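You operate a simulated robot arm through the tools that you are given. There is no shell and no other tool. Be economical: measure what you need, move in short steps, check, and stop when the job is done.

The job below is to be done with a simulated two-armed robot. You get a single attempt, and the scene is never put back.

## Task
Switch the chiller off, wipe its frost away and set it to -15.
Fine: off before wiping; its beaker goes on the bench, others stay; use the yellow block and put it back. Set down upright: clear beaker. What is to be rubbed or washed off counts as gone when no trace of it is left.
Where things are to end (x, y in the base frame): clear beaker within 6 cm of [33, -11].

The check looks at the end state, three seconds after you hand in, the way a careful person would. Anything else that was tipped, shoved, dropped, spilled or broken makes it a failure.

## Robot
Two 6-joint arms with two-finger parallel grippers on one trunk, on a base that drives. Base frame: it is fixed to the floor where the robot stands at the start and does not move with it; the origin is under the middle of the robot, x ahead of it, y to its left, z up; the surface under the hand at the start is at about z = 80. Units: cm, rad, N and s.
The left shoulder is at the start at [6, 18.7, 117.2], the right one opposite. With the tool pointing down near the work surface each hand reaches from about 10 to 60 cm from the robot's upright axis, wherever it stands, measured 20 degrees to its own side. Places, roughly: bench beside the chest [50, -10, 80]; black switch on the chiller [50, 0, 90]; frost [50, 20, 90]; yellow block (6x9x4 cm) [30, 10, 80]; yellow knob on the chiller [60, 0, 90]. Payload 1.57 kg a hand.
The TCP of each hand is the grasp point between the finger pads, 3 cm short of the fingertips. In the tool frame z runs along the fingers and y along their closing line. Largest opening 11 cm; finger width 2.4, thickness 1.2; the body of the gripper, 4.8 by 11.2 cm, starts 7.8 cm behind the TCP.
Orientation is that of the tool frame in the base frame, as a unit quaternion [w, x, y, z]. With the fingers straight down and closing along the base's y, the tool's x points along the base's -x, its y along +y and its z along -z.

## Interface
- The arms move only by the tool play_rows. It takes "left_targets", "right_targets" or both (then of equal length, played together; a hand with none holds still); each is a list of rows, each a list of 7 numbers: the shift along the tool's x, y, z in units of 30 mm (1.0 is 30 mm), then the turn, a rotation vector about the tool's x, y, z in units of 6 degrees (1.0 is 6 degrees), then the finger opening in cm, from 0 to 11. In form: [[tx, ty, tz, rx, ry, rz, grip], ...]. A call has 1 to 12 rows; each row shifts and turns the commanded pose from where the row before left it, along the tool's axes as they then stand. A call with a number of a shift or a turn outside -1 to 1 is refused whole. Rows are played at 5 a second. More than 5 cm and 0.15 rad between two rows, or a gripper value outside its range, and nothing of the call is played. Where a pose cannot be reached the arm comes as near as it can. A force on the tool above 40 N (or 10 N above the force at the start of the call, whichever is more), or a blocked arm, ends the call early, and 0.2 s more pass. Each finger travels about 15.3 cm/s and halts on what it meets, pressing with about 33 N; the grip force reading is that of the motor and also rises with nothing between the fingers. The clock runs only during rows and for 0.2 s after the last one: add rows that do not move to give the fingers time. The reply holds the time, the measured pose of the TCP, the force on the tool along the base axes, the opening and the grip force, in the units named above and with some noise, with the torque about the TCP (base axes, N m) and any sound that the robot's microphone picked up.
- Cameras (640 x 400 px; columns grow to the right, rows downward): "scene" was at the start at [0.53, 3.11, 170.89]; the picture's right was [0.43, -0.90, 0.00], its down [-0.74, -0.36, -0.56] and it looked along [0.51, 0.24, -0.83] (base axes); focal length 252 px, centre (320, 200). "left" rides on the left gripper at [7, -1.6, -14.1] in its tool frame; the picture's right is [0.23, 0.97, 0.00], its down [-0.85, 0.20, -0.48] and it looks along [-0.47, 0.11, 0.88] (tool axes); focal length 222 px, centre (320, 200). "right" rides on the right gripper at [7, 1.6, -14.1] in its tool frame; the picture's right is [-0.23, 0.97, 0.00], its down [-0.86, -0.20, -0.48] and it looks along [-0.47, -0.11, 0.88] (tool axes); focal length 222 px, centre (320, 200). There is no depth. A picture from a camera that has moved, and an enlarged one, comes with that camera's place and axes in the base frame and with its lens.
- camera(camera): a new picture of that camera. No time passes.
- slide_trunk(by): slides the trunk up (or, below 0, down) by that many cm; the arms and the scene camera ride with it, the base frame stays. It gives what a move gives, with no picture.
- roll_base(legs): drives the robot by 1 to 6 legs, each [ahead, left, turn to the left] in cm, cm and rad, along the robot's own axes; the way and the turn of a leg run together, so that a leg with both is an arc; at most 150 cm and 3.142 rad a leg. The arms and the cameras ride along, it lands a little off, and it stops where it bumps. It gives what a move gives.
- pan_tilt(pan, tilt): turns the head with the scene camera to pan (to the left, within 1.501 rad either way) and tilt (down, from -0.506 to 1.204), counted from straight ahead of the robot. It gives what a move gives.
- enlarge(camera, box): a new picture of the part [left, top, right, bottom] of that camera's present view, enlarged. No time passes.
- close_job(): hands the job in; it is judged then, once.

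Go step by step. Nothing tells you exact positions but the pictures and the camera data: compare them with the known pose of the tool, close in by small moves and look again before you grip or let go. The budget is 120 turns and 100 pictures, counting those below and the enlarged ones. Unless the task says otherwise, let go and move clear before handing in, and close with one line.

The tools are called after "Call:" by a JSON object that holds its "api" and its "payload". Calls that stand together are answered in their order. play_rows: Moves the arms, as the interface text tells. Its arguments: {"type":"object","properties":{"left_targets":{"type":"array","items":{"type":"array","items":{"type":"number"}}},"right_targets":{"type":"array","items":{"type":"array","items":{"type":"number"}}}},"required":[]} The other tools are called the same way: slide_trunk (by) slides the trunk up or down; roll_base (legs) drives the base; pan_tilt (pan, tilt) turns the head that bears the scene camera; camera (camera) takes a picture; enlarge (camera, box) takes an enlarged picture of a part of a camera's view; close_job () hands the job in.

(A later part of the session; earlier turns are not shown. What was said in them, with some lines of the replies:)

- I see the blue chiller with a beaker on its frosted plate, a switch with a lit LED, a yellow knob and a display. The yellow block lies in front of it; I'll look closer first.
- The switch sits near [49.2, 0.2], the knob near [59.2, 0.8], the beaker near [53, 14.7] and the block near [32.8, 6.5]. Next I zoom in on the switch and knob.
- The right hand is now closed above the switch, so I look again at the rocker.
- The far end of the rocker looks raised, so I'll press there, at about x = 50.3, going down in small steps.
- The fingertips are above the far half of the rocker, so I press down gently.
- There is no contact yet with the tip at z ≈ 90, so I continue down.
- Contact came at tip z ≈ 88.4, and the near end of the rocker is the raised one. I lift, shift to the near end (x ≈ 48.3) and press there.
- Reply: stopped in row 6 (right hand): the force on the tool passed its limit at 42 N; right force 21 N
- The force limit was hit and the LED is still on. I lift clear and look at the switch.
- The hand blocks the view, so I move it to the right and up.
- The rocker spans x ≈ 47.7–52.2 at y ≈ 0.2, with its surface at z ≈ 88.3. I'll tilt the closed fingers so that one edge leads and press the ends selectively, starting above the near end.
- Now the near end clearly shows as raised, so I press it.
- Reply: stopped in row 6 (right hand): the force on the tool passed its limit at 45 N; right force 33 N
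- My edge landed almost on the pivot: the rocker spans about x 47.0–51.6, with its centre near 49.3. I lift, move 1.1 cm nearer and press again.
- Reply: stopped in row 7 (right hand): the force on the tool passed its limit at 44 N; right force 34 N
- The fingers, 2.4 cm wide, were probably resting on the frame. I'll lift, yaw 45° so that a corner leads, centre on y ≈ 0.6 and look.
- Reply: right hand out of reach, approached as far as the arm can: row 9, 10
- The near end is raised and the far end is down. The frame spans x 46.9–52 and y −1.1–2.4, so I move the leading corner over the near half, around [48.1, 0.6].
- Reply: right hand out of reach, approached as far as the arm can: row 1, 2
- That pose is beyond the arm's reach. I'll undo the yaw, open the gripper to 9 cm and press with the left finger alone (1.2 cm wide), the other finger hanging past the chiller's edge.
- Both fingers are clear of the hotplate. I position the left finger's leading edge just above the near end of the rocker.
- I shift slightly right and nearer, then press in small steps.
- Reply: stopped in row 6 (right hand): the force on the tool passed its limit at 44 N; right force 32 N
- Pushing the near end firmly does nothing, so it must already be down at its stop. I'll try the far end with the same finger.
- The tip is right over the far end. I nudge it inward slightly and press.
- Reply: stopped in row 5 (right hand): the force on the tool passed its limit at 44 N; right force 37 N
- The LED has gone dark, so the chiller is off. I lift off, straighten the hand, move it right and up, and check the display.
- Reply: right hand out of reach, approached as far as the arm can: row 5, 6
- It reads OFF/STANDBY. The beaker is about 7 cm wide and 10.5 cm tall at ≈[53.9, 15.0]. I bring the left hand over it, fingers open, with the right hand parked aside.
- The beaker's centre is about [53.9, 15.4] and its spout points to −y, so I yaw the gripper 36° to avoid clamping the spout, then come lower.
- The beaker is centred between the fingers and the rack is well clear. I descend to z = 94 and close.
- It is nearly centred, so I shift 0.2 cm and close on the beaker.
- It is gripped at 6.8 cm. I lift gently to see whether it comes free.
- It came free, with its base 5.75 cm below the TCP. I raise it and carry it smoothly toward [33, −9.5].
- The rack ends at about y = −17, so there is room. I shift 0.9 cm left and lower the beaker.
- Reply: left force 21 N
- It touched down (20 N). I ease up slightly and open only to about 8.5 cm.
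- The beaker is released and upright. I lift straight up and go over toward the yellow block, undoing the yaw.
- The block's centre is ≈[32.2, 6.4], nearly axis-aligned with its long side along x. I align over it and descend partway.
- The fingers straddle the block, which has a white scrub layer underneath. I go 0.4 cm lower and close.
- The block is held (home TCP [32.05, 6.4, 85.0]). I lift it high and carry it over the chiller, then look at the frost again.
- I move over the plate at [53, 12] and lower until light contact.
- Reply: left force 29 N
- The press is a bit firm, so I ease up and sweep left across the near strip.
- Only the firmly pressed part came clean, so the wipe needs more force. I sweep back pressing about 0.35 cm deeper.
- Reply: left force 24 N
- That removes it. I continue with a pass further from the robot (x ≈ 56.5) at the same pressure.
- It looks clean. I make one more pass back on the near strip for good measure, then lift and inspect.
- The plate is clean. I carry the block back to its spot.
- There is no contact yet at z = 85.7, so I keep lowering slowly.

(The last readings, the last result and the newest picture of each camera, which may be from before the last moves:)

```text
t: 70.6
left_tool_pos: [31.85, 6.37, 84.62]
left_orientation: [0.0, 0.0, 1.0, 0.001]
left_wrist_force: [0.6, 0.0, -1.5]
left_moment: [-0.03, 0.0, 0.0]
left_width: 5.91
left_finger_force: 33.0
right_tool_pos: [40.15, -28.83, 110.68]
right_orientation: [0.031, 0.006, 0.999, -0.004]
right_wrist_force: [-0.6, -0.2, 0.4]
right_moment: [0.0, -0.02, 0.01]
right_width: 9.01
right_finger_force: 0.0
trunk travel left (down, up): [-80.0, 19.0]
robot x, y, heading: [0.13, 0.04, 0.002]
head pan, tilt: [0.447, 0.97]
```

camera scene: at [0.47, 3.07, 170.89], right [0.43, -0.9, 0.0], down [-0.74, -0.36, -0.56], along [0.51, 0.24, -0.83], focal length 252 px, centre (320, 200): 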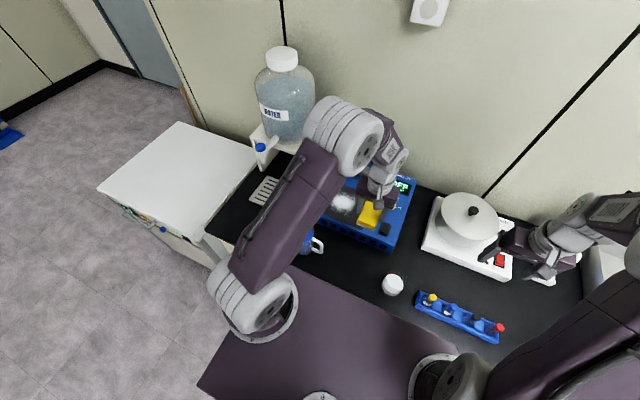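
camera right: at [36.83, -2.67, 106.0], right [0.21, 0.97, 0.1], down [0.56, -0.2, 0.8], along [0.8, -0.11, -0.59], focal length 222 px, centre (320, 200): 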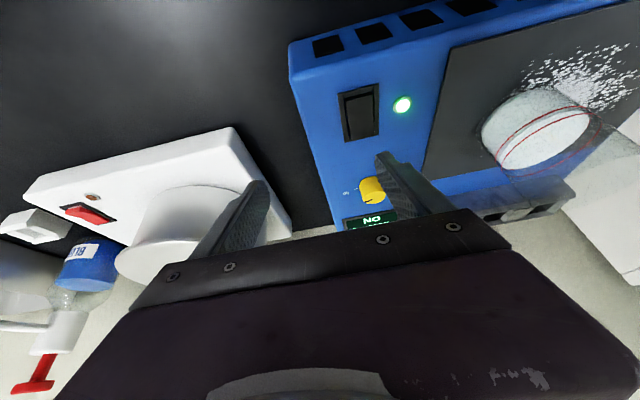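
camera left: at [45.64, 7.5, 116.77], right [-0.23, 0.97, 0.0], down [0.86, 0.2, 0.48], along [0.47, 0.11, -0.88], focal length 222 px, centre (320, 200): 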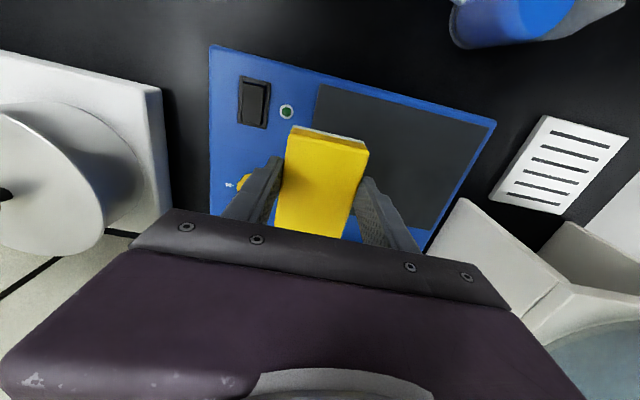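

Call:
{"api": "play_rows", "payload": {"left_targets": [[0, 0, 0.05, 0, 0, 0, 4.5], [0, 0, 0.05, 0, 0, 0, 4.5], [0, 0, 0.05, 0, 0, 0, 4.5], [0, 0, 0, 0, 0, 0, 4.5]]}}

Call:
{"api": "enlarge", "payload": {"camera": "scene", "box": [310, 220, 410, 300]}}

```text
t: 71.6
left_tool_pos: [31.95, 6.25, 84.28]
left_orientation: [0.002, 0.0, 1.0, 0.0]
left_wrist_force: [1.2, -0.4, 27.9]
left_moment: [-0.04, -0.01, 0.01]
left_width: 5.91
left_finger_force: 33.3
right_tool_pos: [39.94, -28.98, 110.86]
right_orientation: [0.031, 0.006, 0.999, -0.003]
right_wrist_force: [1.2, 0.5, 0.5]
right_moment: [0.02, 0.01, 0.01]
right_width: 9.01
right_finger_force: 0.1
trunk travel left (down, up): [-80.0, 19.0]
robot x, y, heading: [0.16, 0.04, 0.0]
head pan, tilt: [0.447, 0.97]
```

```text
5.00 times, centred on (360, 260) of scene
camera zoom: at [0.25, 3.0, 170.91], right [0.43, -0.9, 0.0], down [-0.74, -0.36, -0.57], along [0.51, 0.24, -0.82], focal length 1262 px, centre (120, -100)
```

zoom: 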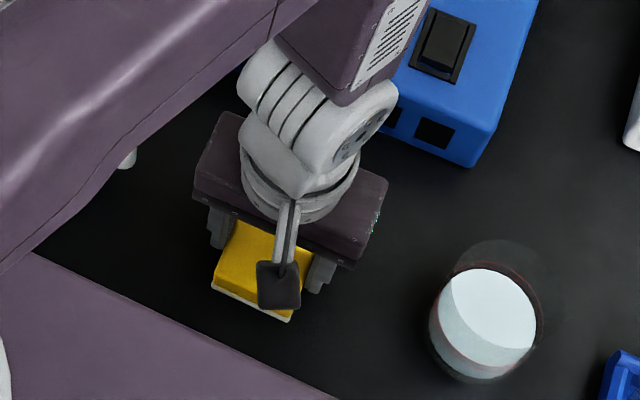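

The block is in contact with the bench, in its original place. I ease off, open and rise.

Call:
{"api": "play_rows", "payload": {"left_targets": [[0, 0, -0.07, 0, 0, 0, 4.5], [0, 0, 0, 0, 0, 0, 6], [0, 0, 0, 0, 0, 0, 7.5], [0, 0, 0, 0, 0, 0, 8.5], [0, 0, -0.5, 0, 0, 0, 8.5], [0, 0, -1, 0, 0, 0, 8.5], [0, 0, -1, 0, 0, 0, 8.5], [0, 0, -1, 0, 0, 0, 8.5], [0, 0, -1, 0, 0, 0, 8.5], [0, 0, -1, 0, 0, 0, 8.5], [0, 0.6, -1, 0, 0, 0, 8.5], [0, 0, 0, 0, 0, 0, 8.5]]}}

Call:
{"api": "camera", "payload": {"camera": "left"}}

```text
t: 74.2
left_tool_pos: [31.83, 8.0, 104.1]
left_orientation: [0.0, 0.0, 1.0, 0.001]
left_wrist_force: [-0.7, -0.5, -0.5]
left_moment: [0.01, 0.03, -0.02]
left_width: 8.5
left_finger_force: 0.0
right_tool_pos: [40.08, -28.98, 110.6]
right_orientation: [0.03, 0.005, 1.0, -0.003]
right_wrist_force: [-0.7, 0.3, -0.4]
right_moment: [-0.02, -0.02, -0.01]
right_width: 8.99
right_finger_force: 0.0
trunk travel left (down, up): [-80.0, 19.0]
robot x, y, heading: [-0.22, -0.13, -0.005]
head pan, tilt: [0.447, 0.97]
```

```text
36 pictures are left
camera left: at [24.81, 6.38, 118.26], right [-0.23, 0.97, 0.0], down [0.86, 0.2, 0.48], along [0.47, 0.11, -0.88], focal length 222 px, centre (320, 200)
```

left: 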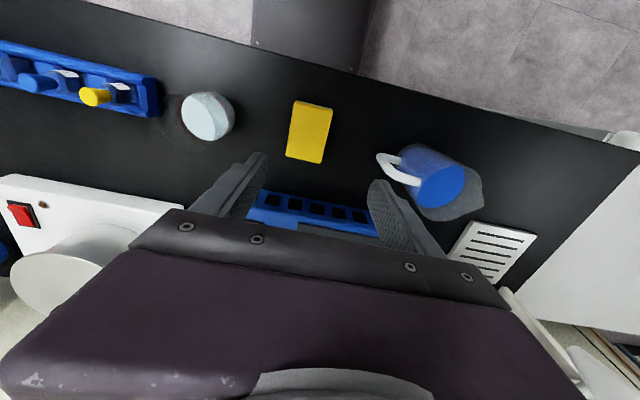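

The block is back. I park the left hand to the left and bring the right hand above the knob (≈[59, 0.8]), levelling its slight tilt.

Call:
{"api": "play_rows", "payload": {"left_targets": [[0, 1, -0.6, 0, 0, 0, 9], [0, 1, -0.6, 0, 0, 0, 9], [0, 1, -0.6, 0, 0, 0, 9], [0, 1, -0.6, 0, 0, 0, 9], [0, 1, -0.6, 0, 0, 0, 9], [0, 1, -0.6, 0, 0, 0, 9], [0, 0, 0, 0, 0, 0, 9], [0, 0, 0, 0, 0, 0, 9], [0, 0, 0, 0, 0, 0, 9], [0, 0, 0, 0, 0, 0, 9], [0, 0, 0, 0, 0, 0, 9], [0, 0, 0, 0, 0, 0, 9]], "right_targets": [[0, 0, 0, 0, 0.57, 0, 5], [-0.6, 0.99, 0, 0, 0, 0, 5], [-0.6, 0.99, 0, 0, 0, 0, 5], [-0.6, 0.99, 0, 0, 0, 0, 5], [-0.6, 0.99, 0, 0, 0, 0, 5], [-0.6, 0.99, 0, 0, 0, 0, 5], [-0.6, 0.99, 0, 0, 0, 0, 5], [-0.6, 0.99, 0, 0, 0, 0, 5], [-0.6, 0.99, 0, 0, 0, 0, 5], [-0.6, 0.99, 0, 0, 0, 0, 5], [-0.6, 0.99, 0, 0, 0, 0, 5], [0, 0, 0.5, 0, 0, 0, 5]]}}

Call:
{"api": "camera", "payload": {"camera": "right"}}

Call:
{"api": "enlarge", "payload": {"camera": "scene", "box": [360, 170, 430, 240]}}

```text
t: 76.8
left_tool_pos: [31.77, 26.04, 114.99]
left_orientation: [0.0, 0.0, 1.0, 0.0]
left_wrist_force: [0.3, -0.1, -0.1]
left_moment: [0.02, -0.02, -0.04]
left_width: 9.02
left_finger_force: 0.1
right_tool_pos: [56.1, -0.17, 108.92]
right_orientation: [0.0, 0.005, 1.0, -0.004]
right_wrist_force: [-0.7, -0.4, -0.1]
right_moment: [0.03, 0.01, 0.01]
right_width: 5.0
right_finger_force: 0.0
right hand out of reach, approached as far as the arm can: row 11
trunk travel left (down, up): [-80.0, 19.0]
robot x, y, heading: [-0.11, -0.33, 0.001]
head pan, tilt: [0.447, 0.97]
```

```text
35 pictures are left
camera right: at [49.04, 1.58, 122.92], right [0.24, 0.97, -0.01], down [0.85, -0.21, 0.48], along [0.47, -0.12, -0.88], focal length 222 px, centre (320, 200)
```

right: 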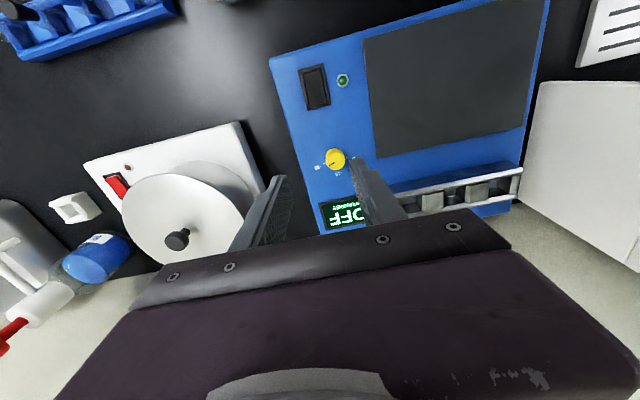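

```text
5.71 times, centred on (395, 205) of scene
camera zoom: at [0.45, 3.04, 170.89], right [0.43, -0.9, 0.0], down [-0.74, -0.36, -0.56], along [0.51, 0.24, -0.83], focal length 1442 px, centre (-109, 171)
```

zoom: 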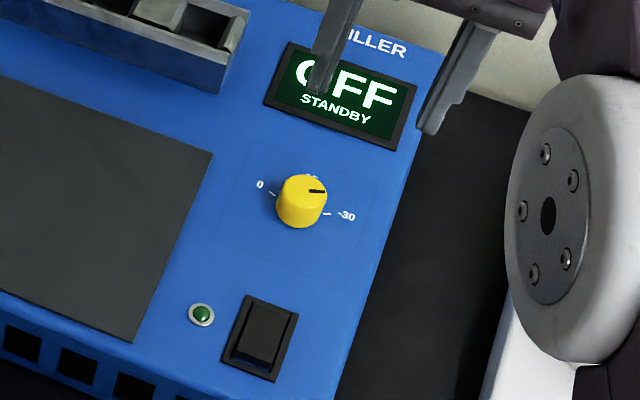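

The right arm runs out of reach at x ≈ 56. I'll look at the gap between the robot and the bench to see whether I can drive forward a little.

Call:
{"api": "pan_tilt", "payload": {"pan": 0.0, "tilt": 1.2}}

Call:
{"api": "camera", "payload": {"camera": "scene"}}

```text
t: 77.7
left_tool_pos: [31.8, 26.13, 114.91]
left_orientation: [-0.001, -0.001, 1.0, 0.0]
left_wrist_force: [-0.6, 0.0, 0.0]
left_moment: [0.02, 0.01, 0.01]
left_width: 9.01
left_finger_force: 0.0
right_tool_pos: [56.14, -0.2, 108.95]
right_orientation: [0.0, 0.005, 1.0, -0.004]
right_wrist_force: [-0.4, -0.3, -0.3]
right_moment: [0.0, 0.02, -0.03]
right_width: 5.0
right_finger_force: 0.0
trunk travel left (down, up): [-80.0, 19.0]
robot x, y, heading: [-0.25, -0.21, 0.003]
head pan, tilt: [0.0, 1.201]
```

```text
33 pictures are left
camera scene: at [-0.33, 0.03, 169.42], right [0.0, -1.0, 0.0], down [-0.93, 0.0, -0.36], along [0.36, 0.0, -0.93], focal length 252 px, centre (320, 200)
```

scene: 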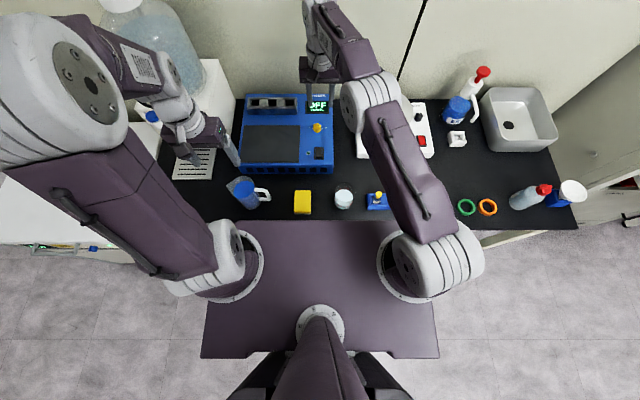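

The platform sits above the bench edge with free space below. I drive 5 cm forward gently.

Call:
{"api": "roll_base", "payload": {"legs": [[5, 0, 0]]}}

Call:
{"api": "camera", "payload": {"camera": "right"}}

Call:
{"api": "camera", "payload": {"camera": "scene"}}

```text
t: 78.7
left_tool_pos: [35.61, 26.11, 114.79]
left_orientation: [-0.003, 0.0, 1.0, 0.001]
left_wrist_force: [0.2, 0.7, 0.6]
left_moment: [-0.02, 0.05, 0.03]
left_width: 9.01
left_finger_force: 0.1
right_tool_pos: [60.09, -0.13, 108.63]
right_orientation: [-0.002, 0.005, 1.0, -0.003]
right_wrist_force: [-0.1, 0.2, 0.4]
right_moment: [0.02, 0.07, -0.01]
right_width: 5.02
right_finger_force: 0.1
trunk travel left (down, up): [-80.0, 19.0]
robot x, y, heading: [3.24, -0.44, 0.004]
head pan, tilt: [0.0, 1.201]
stopped in leg 1: the robot was blocked; the commanded pose is now the measured one
```

```text
32 pictures are left
camera right: at [53.04, 1.62, 122.7], right [0.24, 0.97, -0.01], down [0.85, -0.2, 0.48], along [0.46, -0.12, -0.88], focal length 222 px, centre (320, 200)
```

right: 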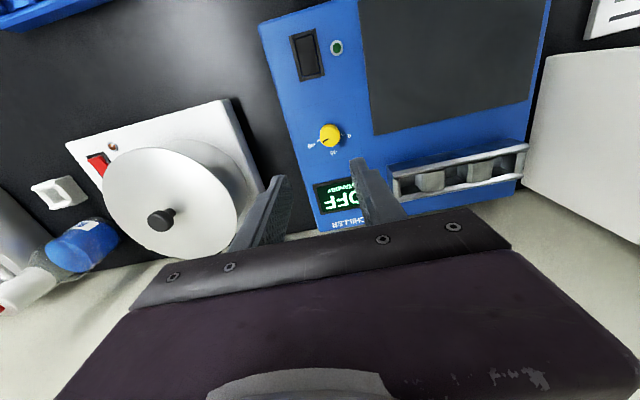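

```text
31 pictures are left
camera scene: at [3.81, -0.04, 169.42], right [0.0, -1.0, 0.0], down [-0.93, 0.0, -0.36], along [0.36, 0.0, -0.93], focal length 252 px, centre (320, 200)
```

scene: 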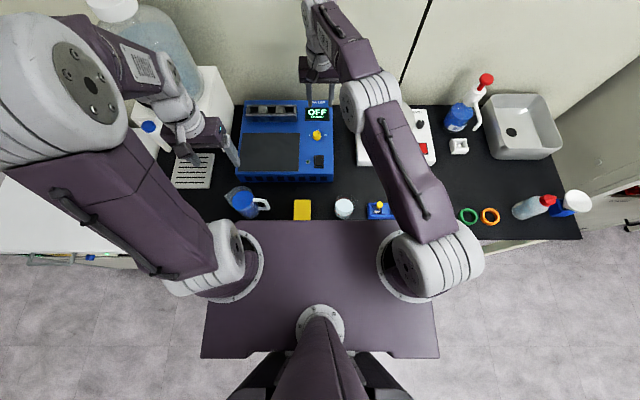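

The base stopped on contact after about 4 cm, with nothing disturbed, and the hand can now get over the knob. I zoom in on it.

Call:
{"api": "enlarge", "payload": {"camera": "right", "box": [280, 90, 380, 200]}}

Call:
{"api": "enlarge", "payload": {"camera": "scene", "box": [280, 90, 350, 190]}}

```text
3.64 times, centred on (330, 145) of right
camera zoom: at [53.04, 1.62, 122.7], right [0.24, 0.97, -0.01], down [0.85, -0.2, 0.48], along [0.46, -0.12, -0.88], focal length 808 px, centre (284, 400)
```

zoom: 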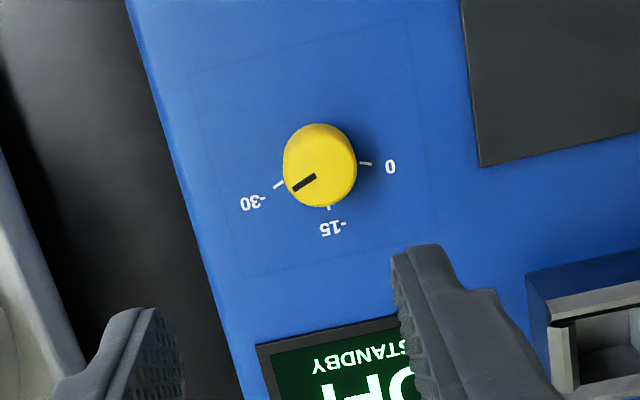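

```text
4.00 times, centred on (315, 140) of scene
camera zoom: at [3.81, -0.04, 169.42], right [0.0, -1.0, 0.0], down [-0.93, 0.0, -0.36], along [0.36, 0.0, -0.93], focal length 1010 px, centre (340, 440)
```

zoom: 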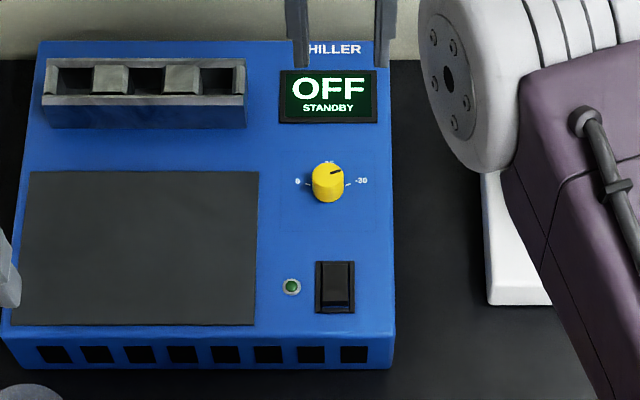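

The dial marks lie about ±60° either side of −15 (straight away from me, +x), and the pointer is at −30, so it needs about 60° counter-clockwise seen from above. I centre over the knob and come lower.

Call:
{"api": "play_rows", "payload": {"right_targets": [[0, 0.37, 0, 0, 0, 0, 5], [0, 0, 1, 0, 0, 0, 5], [0, 0, 1, 0, 0, 0, 5], [0, 0, 1, 0, 0, 0, 5], [0, 0, 0.6, 0, 0, 0, 5], [0, 0, 0, 0, 0, 0, 5]]}}

Call:
{"api": "enlarge", "payload": {"camera": "right", "box": [230, 80, 430, 230]}}

Call:
{"api": "enlarge", "payload": {"camera": "scene", "box": [280, 90, 350, 190]}}

```text
t: 80.1
left_tool_pos: [35.16, 26.13, 115.07]
left_orientation: [0.0, 0.0, 1.0, 0.001]
left_wrist_force: [0.3, 0.8, -0.4]
left_moment: [0.01, 0.01, 0.0]
left_width: 8.98
left_finger_force: 0.0
right_tool_pos: [59.46, 0.78, 98.1]
right_orientation: [0.001, 0.004, 1.0, -0.003]
right_wrist_force: [0.3, 0.1, 0.2]
right_moment: [0.02, 0.02, 0.01]
right_width: 5.01
right_finger_force: 0.0
trunk travel left (down, up): [-80.0, 19.0]
robot x, y, heading: [3.27, 0.21, -0.006]
head pan, tilt: [0.0, 1.201]
```

```text
2.67 times, centred on (330, 155) of right
camera zoom: at [52.51, 2.68, 112.17], right [0.24, 0.97, -0.01], down [0.85, -0.2, 0.48], along [0.47, -0.12, -0.88], focal length 592 px, centre (293, 320)
```

zoom: 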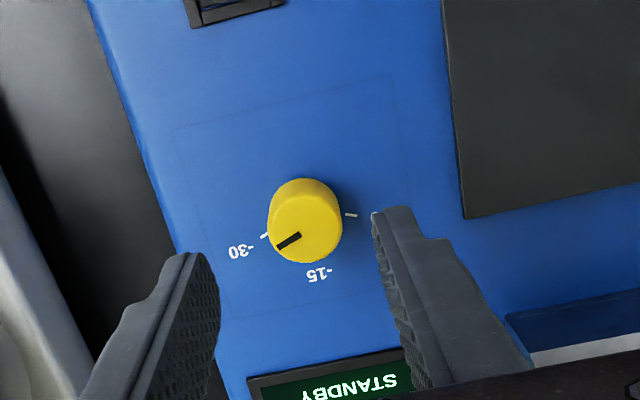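

```text
4.00 times, centred on (315, 140) of scene
camera zoom: at [3.06, -0.04, 169.42], right [0.0, -1.0, 0.0], down [-0.93, 0.0, -0.36], along [0.36, 0.0, -0.93], focal length 1010 px, centre (340, 440)
```

zoom: 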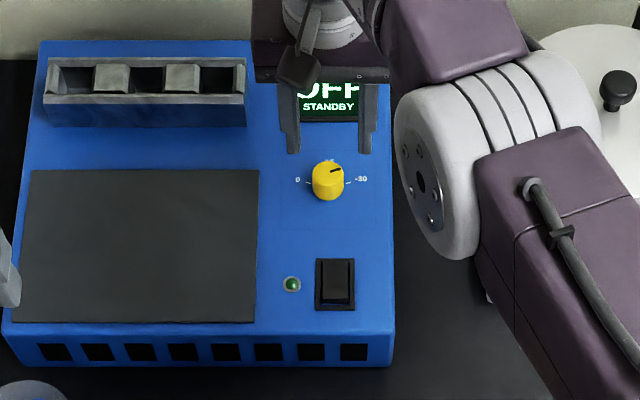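

I nudge to [60.2, 1.0] and lower around the knob.

Call:
{"api": "play_rows", "payload": {"right_targets": [[-0.25, 0.08, 0, 0, 0, 0, 5], [0, 0, 0.8, 0, 0, 0, 5], [0, 0, 0.8, 0, 0, 0, 5], [0, 0, 0.4, 0, 0, 0, 5], [0, 0, 0.2, 0, 0, 0, 5], [0, 0, 0, 0, 0, 0, 5]]}}

Call:
{"api": "enlarge", "payload": {"camera": "right", "box": [230, 80, 430, 230]}}

Call:
{"api": "enlarge", "payload": {"camera": "scene", "box": [290, 100, 340, 170]}}

```text
t: 81.5
left_tool_pos: [35.12, 26.09, 114.94]
left_orientation: [0.001, 0.0, 1.0, 0.001]
left_wrist_force: [-0.6, -0.4, -0.2]
left_moment: [0.02, 0.01, 0.0]
left_width: 9.0
left_finger_force: 0.0
right_tool_pos: [58.54, 0.56, 91.57]
right_orientation: [0.0, 0.004, 1.0, -0.003]
right_wrist_force: [1.2, -0.9, -0.2]
right_moment: [0.01, -0.02, -0.04]
right_width: 5.03
right_finger_force: 0.0
right hand out of reach, approached as far as the arm can: row 1, 3, 4
trunk travel left (down, up): [-80.0, 19.0]
robot x, y, heading: [3.55, -0.5, -0.001]
head pan, tilt: [0.0, 1.201]
```

```text
2.67 times, centred on (330, 155) of right
camera zoom: at [51.5, 2.27, 105.72], right [0.24, 0.97, -0.01], down [0.85, -0.2, 0.48], along [0.47, -0.12, -0.88], focal length 592 px, centre (293, 320)
```

zoom: 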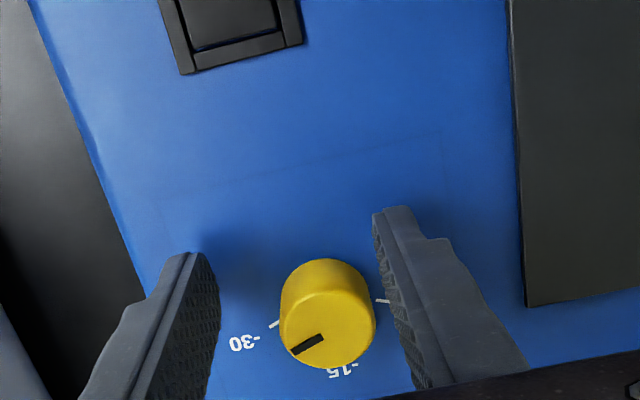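

```text
5.71 times, centred on (315, 135) of scene
camera zoom: at [3.11, -0.03, 169.42], right [0.0, -1.0, 0.0], down [-0.93, 0.0, -0.36], along [0.36, 0.0, -0.93], focal length 1442 px, centre (349, 571)
```

zoom: 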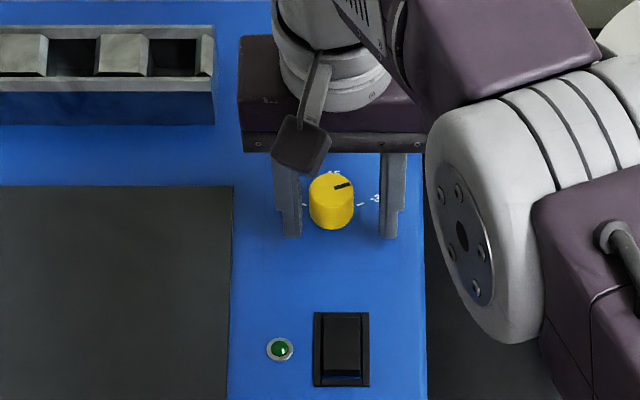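

The arm's reach shrinks at low height, so lowering the trunk will help. I raise both hands 12 cm, shift the right one to [60.2, 1.05] and slide the trunk down 11 cm.

Call:
{"api": "play_rows", "payload": {"left_targets": [[0, 0, -1, 0, 0, 0, 9], [0, 0, -1, 0, 0, 0, 9], [0, 0, -1, 0, 0, 0, 9], [0, 0, -1, 0, 0, 0, 9], [0, 0, 0, 0, 0, 0, 9]], "right_targets": [[0, 0, -1, 0, 0, 0, 5], [0, 0.1, -1, 0, 0, 0, 5], [-0.25, 0.07, -1, 0, 0, 0, 5], [-0.3, 0, -1, 0, 0, 0, 5], [0, 0, 0, 0, 0, 0, 5]]}}

Call:
{"api": "slide_trunk", "payload": {"by": -9}}

Call:
{"api": "enlarge", "payload": {"camera": "right", "box": [230, 80, 430, 230]}}

Call:
{"api": "enlarge", "payload": {"camera": "scene", "box": [290, 90, 340, 160]}}

```text
t: 82.7
left_tool_pos: [35.34, 26.17, 127.09]
left_orientation: [0.0, 0.0, 1.0, 0.001]
left_wrist_force: [0.0, -0.3, 0.3]
left_moment: [-0.01, 0.03, 0.04]
left_width: 8.99
left_finger_force: 0.1
right_tool_pos: [59.7, 0.86, 103.78]
right_orientation: [0.0, 0.004, 1.0, -0.003]
right_wrist_force: [-0.4, -0.3, 0.8]
right_moment: [0.04, -0.03, -0.02]
right_width: 4.98
right_finger_force: 0.0
right hand out of reach, approached as far as the arm can: row 4
trunk travel left (down, up): [-80.0, 19.0]
robot x, y, heading: [3.78, 0.35, -0.005]
head pan, tilt: [0.0, 1.201]
```

```text
t: 83.9
left_tool_pos: [35.4, 26.29, 118.02]
left_orientation: [0.001, 0.0, 1.0, 0.001]
left_wrist_force: [-0.4, -0.1, 0.0]
left_moment: [-0.01, 0.01, 0.01]
left_width: 9.0
left_finger_force: 0.0
right_tool_pos: [59.74, 0.8, 94.76]
right_orientation: [0.001, 0.004, 1.0, -0.004]
right_wrist_force: [-0.9, 0.7, 0.1]
right_moment: [0.0, -0.01, -0.01]
right_width: 5.02
right_finger_force: 0.1
trunk travel left (down, up): [-71.0, 28.0]
robot x, y, heading: [3.33, -0.1, -0.001]
head pan, tilt: [0.0, 1.201]
```

```text
2.67 times, centred on (330, 155) of right
camera zoom: at [52.75, 2.63, 108.87], right [0.24, 0.97, -0.01], down [0.85, -0.2, 0.48], along [0.47, -0.12, -0.88], focal length 592 px, centre (293, 320)
```

zoom: 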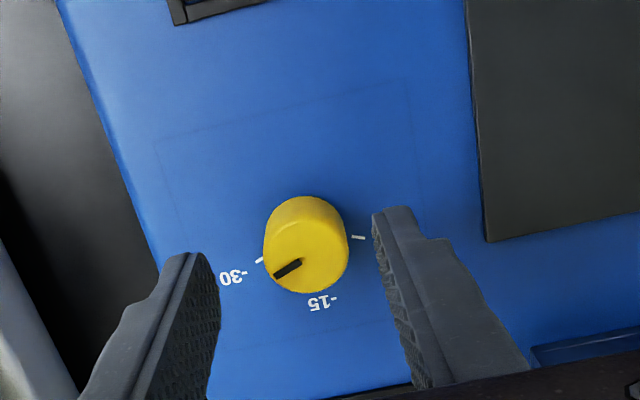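

```text
5.71 times, centred on (315, 125) of scene
camera zoom: at [3.1, -0.03, 160.43], right [0.0, -1.0, 0.0], down [-0.93, 0.0, -0.36], along [0.36, 0.0, -0.93], focal length 1442 px, centre (349, 629)
```

zoom: 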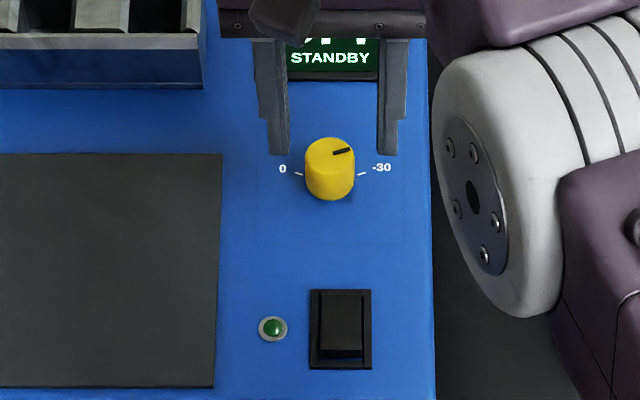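

Alignment is good. Before lowering, I test whether the wrist can yaw −60° here.

Call:
{"api": "play_rows", "payload": {"right_targets": [[0, 0, -0.2, 0, 0, 0, 5], [0, 0, 0, 0, 0, -1, 5], [0, 0, 0, 0, 0, -1, 5], [0, 0, 0, 0, 0, -1, 5], [0, 0, 0, 0, 0, -1, 5], [0, 0, 0, 0, 0, -1, 5], [0, 0, 0, 0, 0, -1, 5], [0, 0, 0, 0, 0, -1, 5], [0, 0, 0, 0, 0, -1, 5], [0, 0, 0, 0, 0, -1, 5], [0, 0, 0, 0, 0, -1, 5], [0, 0, 0, 0, 0, 0, 5]]}}

```text
t: 86.5
left_tool_pos: [35.36, 26.28, 118.04]
left_orientation: [0.0, -0.001, 1.0, 0.001]
left_wrist_force: [-1.0, -0.1, 0.7]
left_moment: [0.0, -0.04, 0.0]
left_width: 9.02
left_finger_force: 0.1
right_tool_pos: [59.77, 0.88, 95.3]
right_orientation: [-0.001, -0.497, 0.868, -0.003]
right_wrist_force: [0.2, 0.3, -0.2]
right_moment: [-0.01, -0.01, 0.0]
right_width: 5.01
right_finger_force: 0.0
trunk travel left (down, up): [-71.0, 28.0]
robot x, y, heading: [3.24, -0.09, 0.003]
head pan, tilt: [0.0, 1.201]
```

The −60° yaw is reachable. I rotate back and lower onto the knob using the trunk.

Call:
{"api": "play_rows", "payload": {"right_targets": [[0, 0, 0, 0, 0, 1, 5], [0, 0, 0, 0, 0, 1, 5], [0, 0, 0, 0, 0, 1, 5], [0, 0, 0, 0, 0, 1, 5], [0, 0, 0, 0, 0, 1, 5], [0, 0, 0, 0, 0, 1, 5], [0, 0, 0, 0, 0, 1, 5], [0, 0, 0, 0, 0, 1, 5], [0, 0, 0, 0, 0, 1, 5], [0, 0, 0, 0, 0, 1, 5], [0, 0, 0, 0, 0, 0, 5]]}}

Call:
{"api": "slide_trunk", "payload": {"by": -3.6}}

Call:
{"api": "enlarge", "payload": {"camera": "right", "box": [230, 80, 430, 230]}}

Call:
{"api": "enlarge", "payload": {"camera": "scene", "box": [290, 90, 340, 160]}}

```text
t: 88.9
left_tool_pos: [35.38, 26.24, 118.0]
left_orientation: [0.0, 0.0, 1.0, 0.001]
left_wrist_force: [-0.7, -0.3, -0.6]
left_moment: [0.0, -0.02, 0.0]
left_width: 9.01
left_finger_force: 0.1
right_tool_pos: [59.75, 0.9, 95.34]
right_orientation: [0.0, 0.006, 1.0, -0.003]
right_wrist_force: [0.1, 0.5, -0.1]
right_moment: [-0.03, 0.0, 0.0]
right_width: 5.01
right_finger_force: 0.0
trunk travel left (down, up): [-71.0, 28.0]
robot x, y, heading: [3.32, 0.17, 0.004]
head pan, tilt: [0.0, 1.201]
```

```text
t: 89.7
left_tool_pos: [35.42, 26.19, 114.47]
left_orientation: [0.0, -0.001, 1.0, 0.002]
left_wrist_force: [0.5, -0.5, -0.8]
left_moment: [-0.02, 0.01, 0.0]
left_width: 9.0
left_finger_force: 0.1
right_tool_pos: [59.76, 0.92, 91.78]
right_orientation: [0.001, 0.005, 1.0, -0.002]
right_wrist_force: [-0.1, 0.4, 0.5]
right_moment: [0.01, -0.01, 0.0]
right_width: 5.0
right_finger_force: 0.0
trunk travel left (down, up): [-67.4, 31.6]
robot x, y, heading: [3.25, -0.35, -0.004]
head pan, tilt: [0.0, 1.201]
```

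```text
2.67 times, centred on (330, 155) of right
camera zoom: at [52.74, 2.62, 105.84], right [0.24, 0.97, -0.01], down [0.85, -0.2, 0.48], along [0.47, -0.12, -0.88], focal length 592 px, centre (293, 320)
```

zoom: 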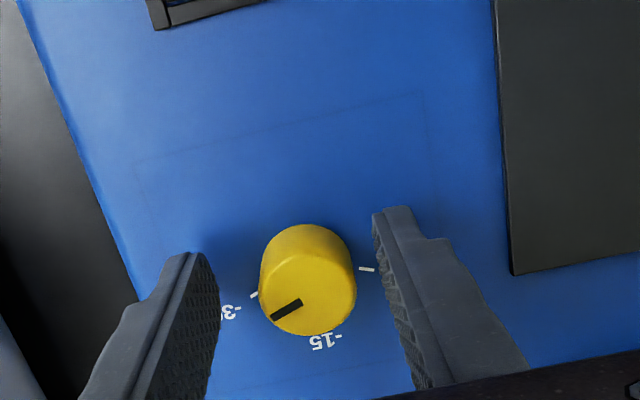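

```text
5.71 times, centred on (315, 125) of scene
camera zoom: at [3.07, -0.04, 156.82], right [0.0, -1.0, 0.0], down [-0.93, 0.0, -0.36], along [0.36, 0.0, -0.93], focal length 1442 px, centre (349, 629)
```

zoom: 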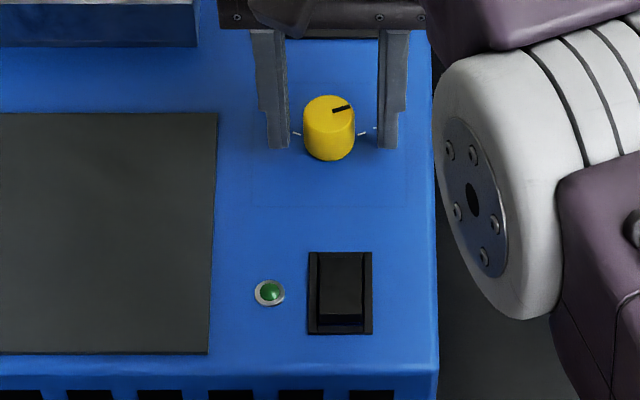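

The knob sits between the fingers. I nudge, lower slightly and close.

Call:
{"api": "play_rows", "payload": {"right_targets": [[0, 0.07, 0.1, 0, 0, 0, 5], [0, 0, 0, 0, 0, 0, 4], [0, 0, 0, 0, 0, 0, 3], [0, 0, 0, 0, 0, 0, 2], [0, 0, 0, 0, 0, 0, 1.5], [0, 0, 0, 0, 0, 0, 1.5]]}}

Call:
{"api": "enlarge", "payload": {"camera": "right", "box": [230, 80, 430, 230]}}

```text
t: 91.1
left_tool_pos: [35.44, 26.39, 114.46]
left_orientation: [-0.001, -0.001, 1.0, 0.0]
left_wrist_force: [-0.1, -0.2, 0.1]
left_moment: [0.01, 0.02, -0.01]
left_width: 9.0
left_finger_force: 0.0
right_tool_pos: [59.66, 1.02, 91.4]
right_orientation: [0.001, 0.004, 1.0, -0.003]
right_wrist_force: [0.0, 6.0, 0.4]
right_moment: [0.8, -0.03, 0.07]
right_width: 2.94
right_finger_force: 39.6
trunk travel left (down, up): [-67.4, 31.6]
robot x, y, heading: [3.25, -0.26, 0.004]
head pan, tilt: [0.0, 1.201]
```

```text
2.67 times, centred on (330, 155) of right
camera zoom: at [52.7, 2.87, 105.48], right [0.24, 0.97, -0.01], down [0.85, -0.2, 0.48], along [0.47, -0.12, -0.88], focal length 592 px, centre (293, 320)
```

zoom: 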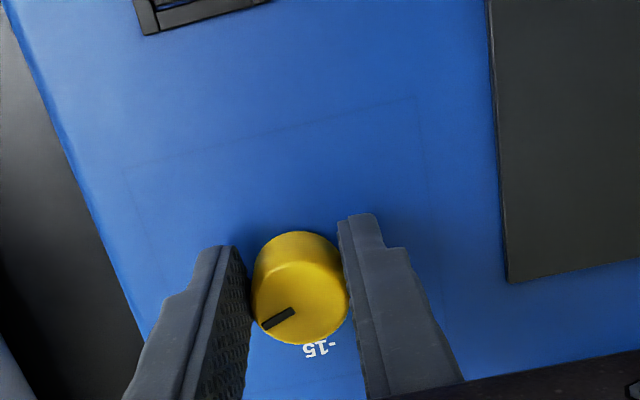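

It is gripped at 2.94 cm. I rotate 30° first and check.

Call:
{"api": "play_rows", "payload": {"right_targets": [[0, 0.04, 0, 0, 0, 0, 1.5], [0, 0, 0, 0, 0, -1, 1.5], [0, 0, 0, 0, 0, -1, 1.5], [0, 0, 0, 0, 0, -1, 1.5], [0, 0, 0, 0, 0, -1, 1.5], [0, 0, 0, 0, 0, -1, 1.5]]}}

Call:
{"api": "enlarge", "payload": {"camera": "right", "box": [230, 80, 430, 230]}}

Call:
{"api": "enlarge", "payload": {"camera": "scene", "box": [290, 70, 340, 140]}}

```text
t: 92.5
left_tool_pos: [35.53, 25.96, 114.39]
left_orientation: [-0.001, 0.0, 1.0, 0.001]
left_wrist_force: [0.1, 0.0, 0.4]
left_moment: [-0.02, 0.04, 0.01]
left_width: 8.97
left_finger_force: 0.0
right_tool_pos: [59.89, 0.67, 91.5]
right_orientation: [0.0, -0.254, 0.967, -0.003]
right_wrist_force: [7.5, -17.6, -2.9]
right_moment: [0.05, -0.77, -0.14]
right_width: 3.01
right_finger_force: 39.1
trunk travel left (down, up): [-67.4, 31.6]
robot x, y, heading: [3.2, -0.07, -0.0]
head pan, tilt: [0.0, 1.201]
```

```text
2.67 times, centred on (330, 155) of right
camera zoom: at [52.9, -1.24, 105.51], right [-0.28, 0.96, -0.01], down [0.84, 0.25, 0.48], along [0.46, 0.13, -0.88], focal length 592 px, centre (293, 320)
```

zoom: 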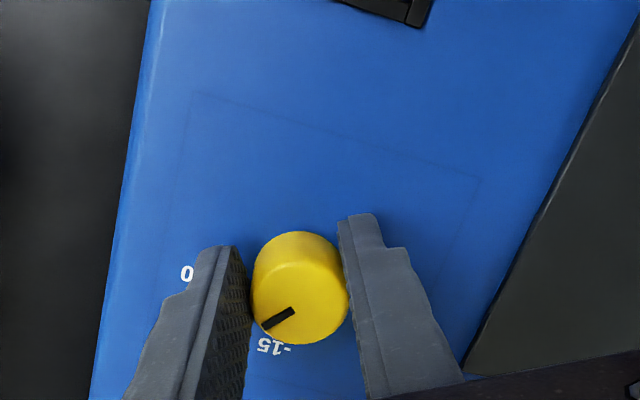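

```text
5.71 times, centred on (315, 105) of scene
camera zoom: at [3.3, -0.48, 156.82], right [0.0, -1.0, 0.0], down [-0.93, 0.0, -0.36], along [0.36, 0.0, -0.93], focal length 1442 px, centre (349, 743)
```

zoom: 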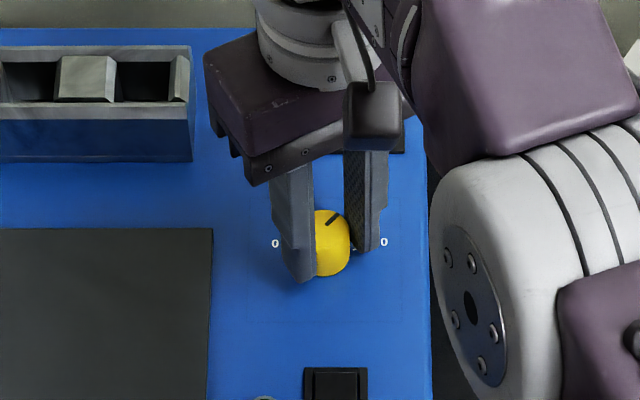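

The knob turns with the gripper. I rotate another 30°, then release and compare the pointer with the −15 mark.

Call:
{"api": "play_rows", "payload": {"right_targets": [[0, -0.06, 0, 0, 0, 0, 1.5], [0, 0, 0, 0, 0, -1, 1.5], [0, 0, 0, 0, 0, -1, 1.5], [0, 0, 0, 0, 0, -1, 1.5], [0, 0, 0, 0, 0, -1, 1.5], [0, 0, 0, 0, 0, -1, 1.5], [0, 0, 0, 0, 0, 0, 1.5]]}}

Call:
{"api": "enlarge", "payload": {"camera": "right", "box": [230, 80, 430, 230]}}

```text
t: 94.1
left_tool_pos: [35.73, 25.91, 114.47]
left_orientation: [-0.002, -0.001, 1.0, 0.003]
left_wrist_force: [0.1, 1.3, -0.3]
left_moment: [0.0, 0.03, -0.01]
left_width: 9.02
left_finger_force: 0.0
right_tool_pos: [60.13, 0.38, 91.24]
right_orientation: [-0.001, -0.497, 0.868, -0.002]
right_wrist_force: [18.0, -26.3, 0.9]
right_moment: [0.1, -0.47, -0.23]
right_width: 2.99
right_finger_force: 39.6
trunk travel left (down, up): [-67.4, 31.6]
robot x, y, heading: [3.42, 0.31, -0.003]
head pan, tilt: [0.0, 1.201]
```

```text
2.67 times, centred on (330, 155) of right
camera zoom: at [55.09, -4.68, 105.52], right [-0.72, 0.69, -0.01], down [0.6, 0.64, 0.48], along [0.33, 0.34, -0.88], focal length 592 px, centre (293, 320)
```

zoom: 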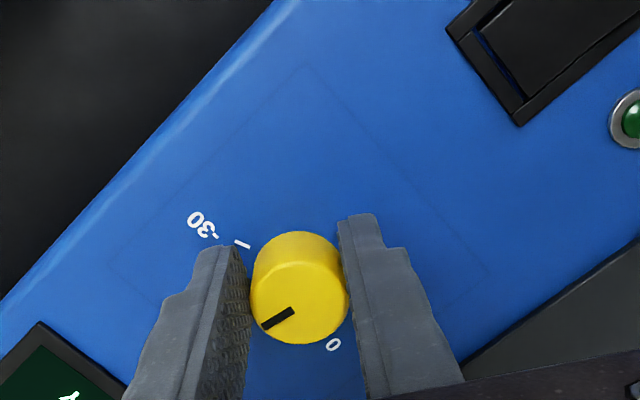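

Now I release, lift straight up and view the dial.

Call:
{"api": "play_rows", "payload": {"right_targets": [[0, 0, 0, 0, 0, 0, 4], [0, 0, 0, 0, 0, 0, 5.5], [0, 0, -0.5, 0, 0, 0, 5.5], [0, 0, -1, 0, 0, 0, 5.5], [0, 0, -1, 0, 0, 0, 5.5], [0, 0, -1, 0, 0, 0, 5.5], [0, 0, 0, 0, 0, 0, 5.5]]}}

Call:
{"api": "enlarge", "payload": {"camera": "scene", "box": [295, 85, 335, 125]}}

Call:
{"api": "enlarge", "payload": {"camera": "right", "box": [270, 90, 380, 200]}}

```text
t: 95.7
left_tool_pos: [35.41, 26.28, 114.4]
left_orientation: [0.0, 0.0, 1.0, 0.001]
left_wrist_force: [-0.3, 0.7, -1.3]
left_moment: [0.0, 0.01, 0.0]
left_width: 9.02
left_finger_force: 0.1
right_tool_pos: [58.34, 0.52, 101.75]
right_orientation: [-0.001, -0.496, 0.868, -0.003]
right_wrist_force: [-0.7, 0.3, -0.7]
right_moment: [0.01, -0.02, -0.01]
right_width: 5.51
right_finger_force: 0.0
right hand out of reach, approached as far as the arm can: row 4, 5, 6
trunk travel left (down, up): [-67.4, 31.6]
robot x, y, heading: [3.21, 0.48, 0.006]
head pan, tilt: [0.0, 1.201]
```

```text
10.00 times, centred on (315, 105) of scene
camera zoom: at [3.15, -0.05, 156.82], right [0.0, -1.0, 0.0], down [-0.93, 0.0, -0.36], along [0.36, 0.0, -0.93], focal length 2524 px, centre (370, 1150)
```

zoom: 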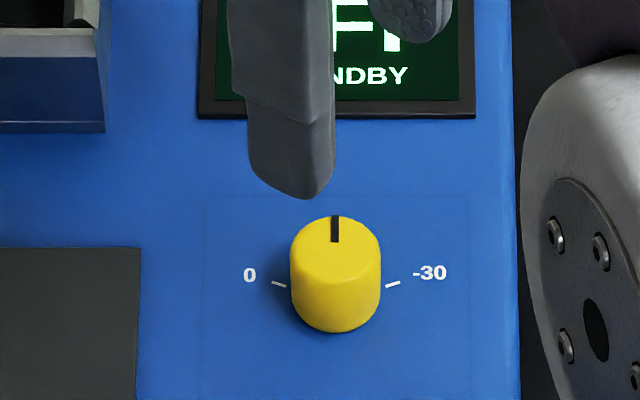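

```text
3.64 times, centred on (325, 145) of right
camera zoom: at [53.4, -4.61, 115.74], right [-0.72, 0.69, 0.0], down [0.61, 0.64, 0.48], along [0.33, 0.34, -0.88], focal length 808 px, centre (302, 400)
```

zoom: 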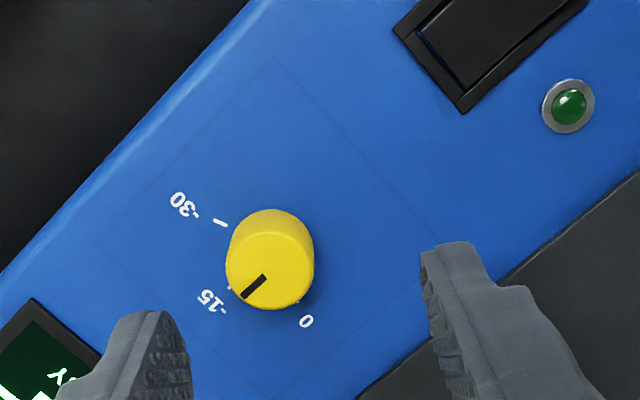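

The pointer now points almost exactly at −15. I zoom in further to verify the angle.

Call:
{"api": "enlarge", "payload": {"camera": "scene", "box": [308, 102, 324, 120]}}

Call:
{"api": "enlarge", "payload": {"camera": "right", "box": [290, 135, 335, 185]}}

```text
16.00 times, centred on (316, 111) of scene
camera zoom: at [3.15, -0.05, 156.82], right [0.0, -1.0, 0.0], down [-0.93, 0.0, -0.36], along [0.36, 0.0, -0.93], focal length 4038 px, centre (384, 1624)
```

zoom: 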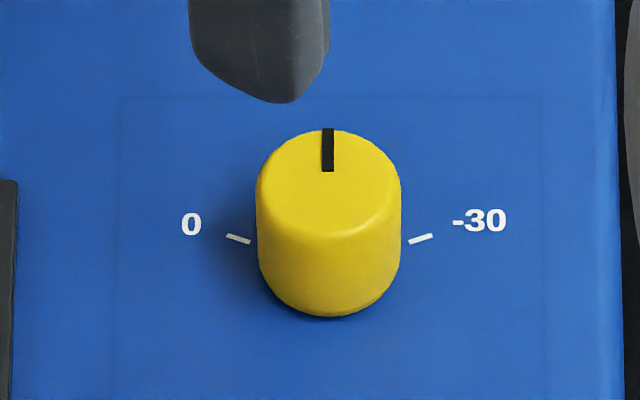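

```text
8.00 times, centred on (312, 160) of right
camera zoom: at [53.4, -4.61, 115.74], right [-0.72, 0.69, 0.0], down [0.61, 0.64, 0.48], along [0.33, 0.34, -0.88], focal length 1777 px, centre (380, 520)
```

zoom: 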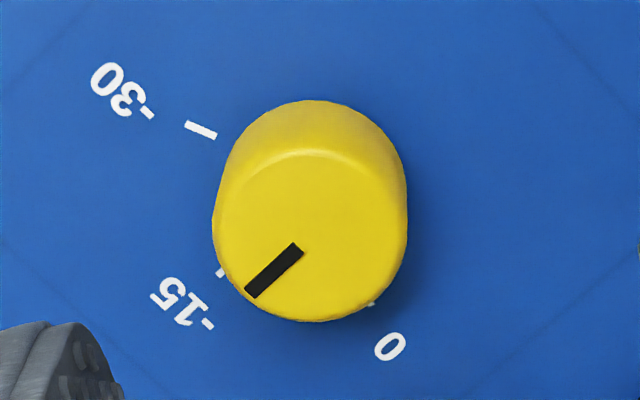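

The pointer is symmetric between the 0 and −30 marks and aimed at −15. I raise the trunk, back off to the start position and do a final check.

Call:
{"api": "slide_trunk", "payload": {"by": 12.6}}

Call:
{"api": "roll_base", "payload": {"legs": [[-3.5, 0, 0]]}}

Call:
{"api": "play_rows", "payload": {"right_targets": [[0.5, -0.85, 0, 0, 0, 1, 5.5], [0.4, -0.9, 0, 0, 0, 1, 5.5], [0.3, -0.9, 0, 0, 0, 1, 5.5], [0.3, -0.9, 0, 0, 0, 1, 5.5], [0.3, -0.9, 0, 0, 0, 1, 5.5], [0.3, -0.9, 0, 0, 0, 1, 5.5], [0, 0, 0, 0, 0, 0, 5.5]]}}

Call:
{"api": "camera", "payload": {"camera": "scene"}}

```text
t: 97.3
left_tool_pos: [35.33, 26.27, 126.96]
left_orientation: [0.0, -0.001, 1.0, 0.001]
left_wrist_force: [-0.6, -1.5, 0.0]
left_moment: [0.02, -0.03, -0.03]
left_width: 9.0
left_finger_force: 0.1
right_tool_pos: [58.42, 0.49, 114.21]
right_orientation: [-0.001, -0.496, 0.868, -0.003]
right_wrist_force: [-0.6, 0.3, 0.3]
right_moment: [0.0, -0.02, 0.02]
right_width: 5.49
right_finger_force: 0.1
trunk travel left (down, up): [-80.0, 19.0]
robot x, y, heading: [3.11, 0.05, -0.001]
head pan, tilt: [0.0, 1.201]
```

```text
t: 98.1
left_tool_pos: [32.73, 26.19, 126.74]
left_orientation: [-0.003, 0.0, 1.0, 0.001]
left_wrist_force: [0.1, 0.2, 0.0]
left_moment: [0.01, 0.1, 0.05]
left_width: 8.98
left_finger_force: 0.0
right_tool_pos: [55.57, 0.63, 113.93]
right_orientation: [-0.004, -0.496, 0.869, -0.001]
right_wrist_force: [0.3, 0.0, -0.9]
right_moment: [-0.03, 0.1, 0.02]
right_width: 5.5
right_finger_force: 0.1
trunk travel left (down, up): [-80.0, 19.0]
robot x, y, heading: [0.22, -0.03, -0.004]
head pan, tilt: [0.0, 1.201]
```

```text
t: 99.7
left_tool_pos: [31.88, 26.3, 127.03]
left_orientation: [0.0, 0.0, 1.0, 0.0]
left_wrist_force: [-1.1, 0.6, 0.0]
left_moment: [0.0, -0.03, 0.05]
left_width: 9.03
left_finger_force: 0.1
right_tool_pos: [59.0, -15.91, 113.54]
right_orientation: [0.0, -0.203, 0.979, -0.004]
right_wrist_force: [-0.2, 0.4, 0.1]
right_moment: [0.0, 0.0, 0.01]
right_width: 5.47
right_finger_force: 0.1
right hand out of reach, approached as far as the arm can: row 2, 3, 4, 5
trunk travel left (down, up): [-80.0, 19.0]
robot x, y, heading: [-0.08, -0.28, 0.002]
head pan, tilt: [0.0, 1.201]
```

```text
12 pictures are left
camera scene: at [-0.39, 0.01, 169.42], right [0.0, -1.0, 0.0], down [-0.93, 0.0, -0.36], along [0.36, 0.0, -0.93], focal length 252 px, centre (320, 200)
```

scene: 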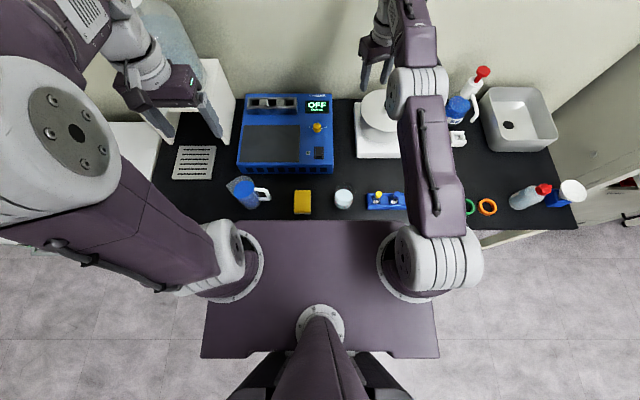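

Everything stands in place. I take a last close look at the chiller, beaker and block.

Call:
{"api": "enlarge", "payload": {"camera": "scene", "box": [225, 85, 345, 180]}}

Call:
{"api": "enlarge", "payload": {"camera": "scene", "box": [285, 170, 405, 220]}}

Call:
{"api": "enlarge", "payload": {"camera": "scene", "box": [304, 115, 330, 140]}}

```text
4.21 times, centred on (285, 132) of scene
camera zoom: at [-0.39, 0.01, 169.42], right [0.0, -1.0, 0.0], down [-0.93, 0.0, -0.36], along [0.36, 0.0, -0.93], focal length 1063 px, centre (467, 484)
```

zoom: 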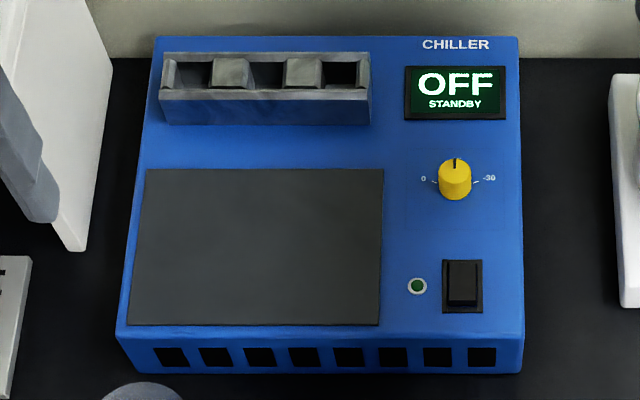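

```text
5.33 times, centred on (345, 195) of scene
camera zoom: at [-0.39, 0.01, 169.42], right [0.0, -1.0, 0.0], down [-0.93, 0.0, -0.36], along [0.36, 0.0, -0.93], focal length 1346 px, centre (187, 227)
```

zoom: 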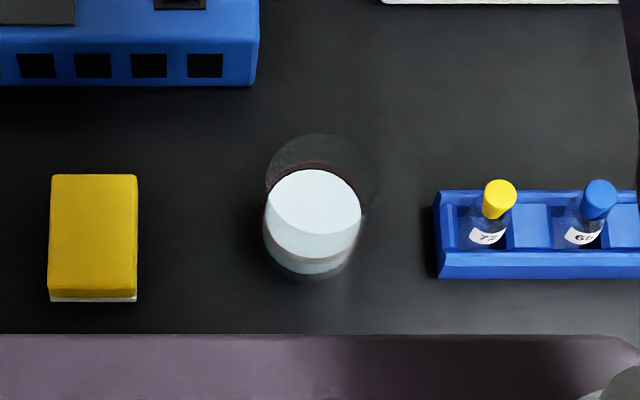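

```text
16.00 times, centred on (317, 128) of scene
camera zoom: at [-0.39, 0.01, 169.42], right [0.0, -1.0, 0.0], down [-0.93, 0.0, -0.36], along [0.36, 0.0, -0.93], focal length 4038 px, centre (368, 1360)
```

zoom: 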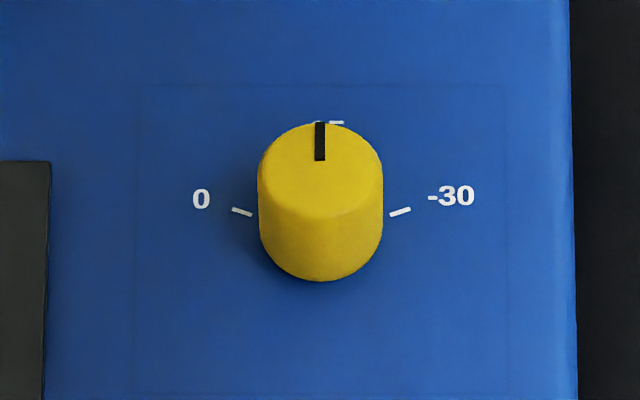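

The display reads OFF, the plate is clear, the pointer is at −15, the beaker stands at about [32.5, −9], and the block is back in its place. I hand in now.

Call:
{"api": "close_job", "payload": {}}

```text
The job is handed in.
```

The chiller is off, its frost is wiped away with no trace visible, and the knob points at −15. I read the −15 from the pointer, since the display shows only OFF/STANDBY. The clear beaker stands upright at about [32.5, −9], the yellow block is back in its place, and nothing else looks moved. The base lightly bumped the bench once while I was reaching for the knob.
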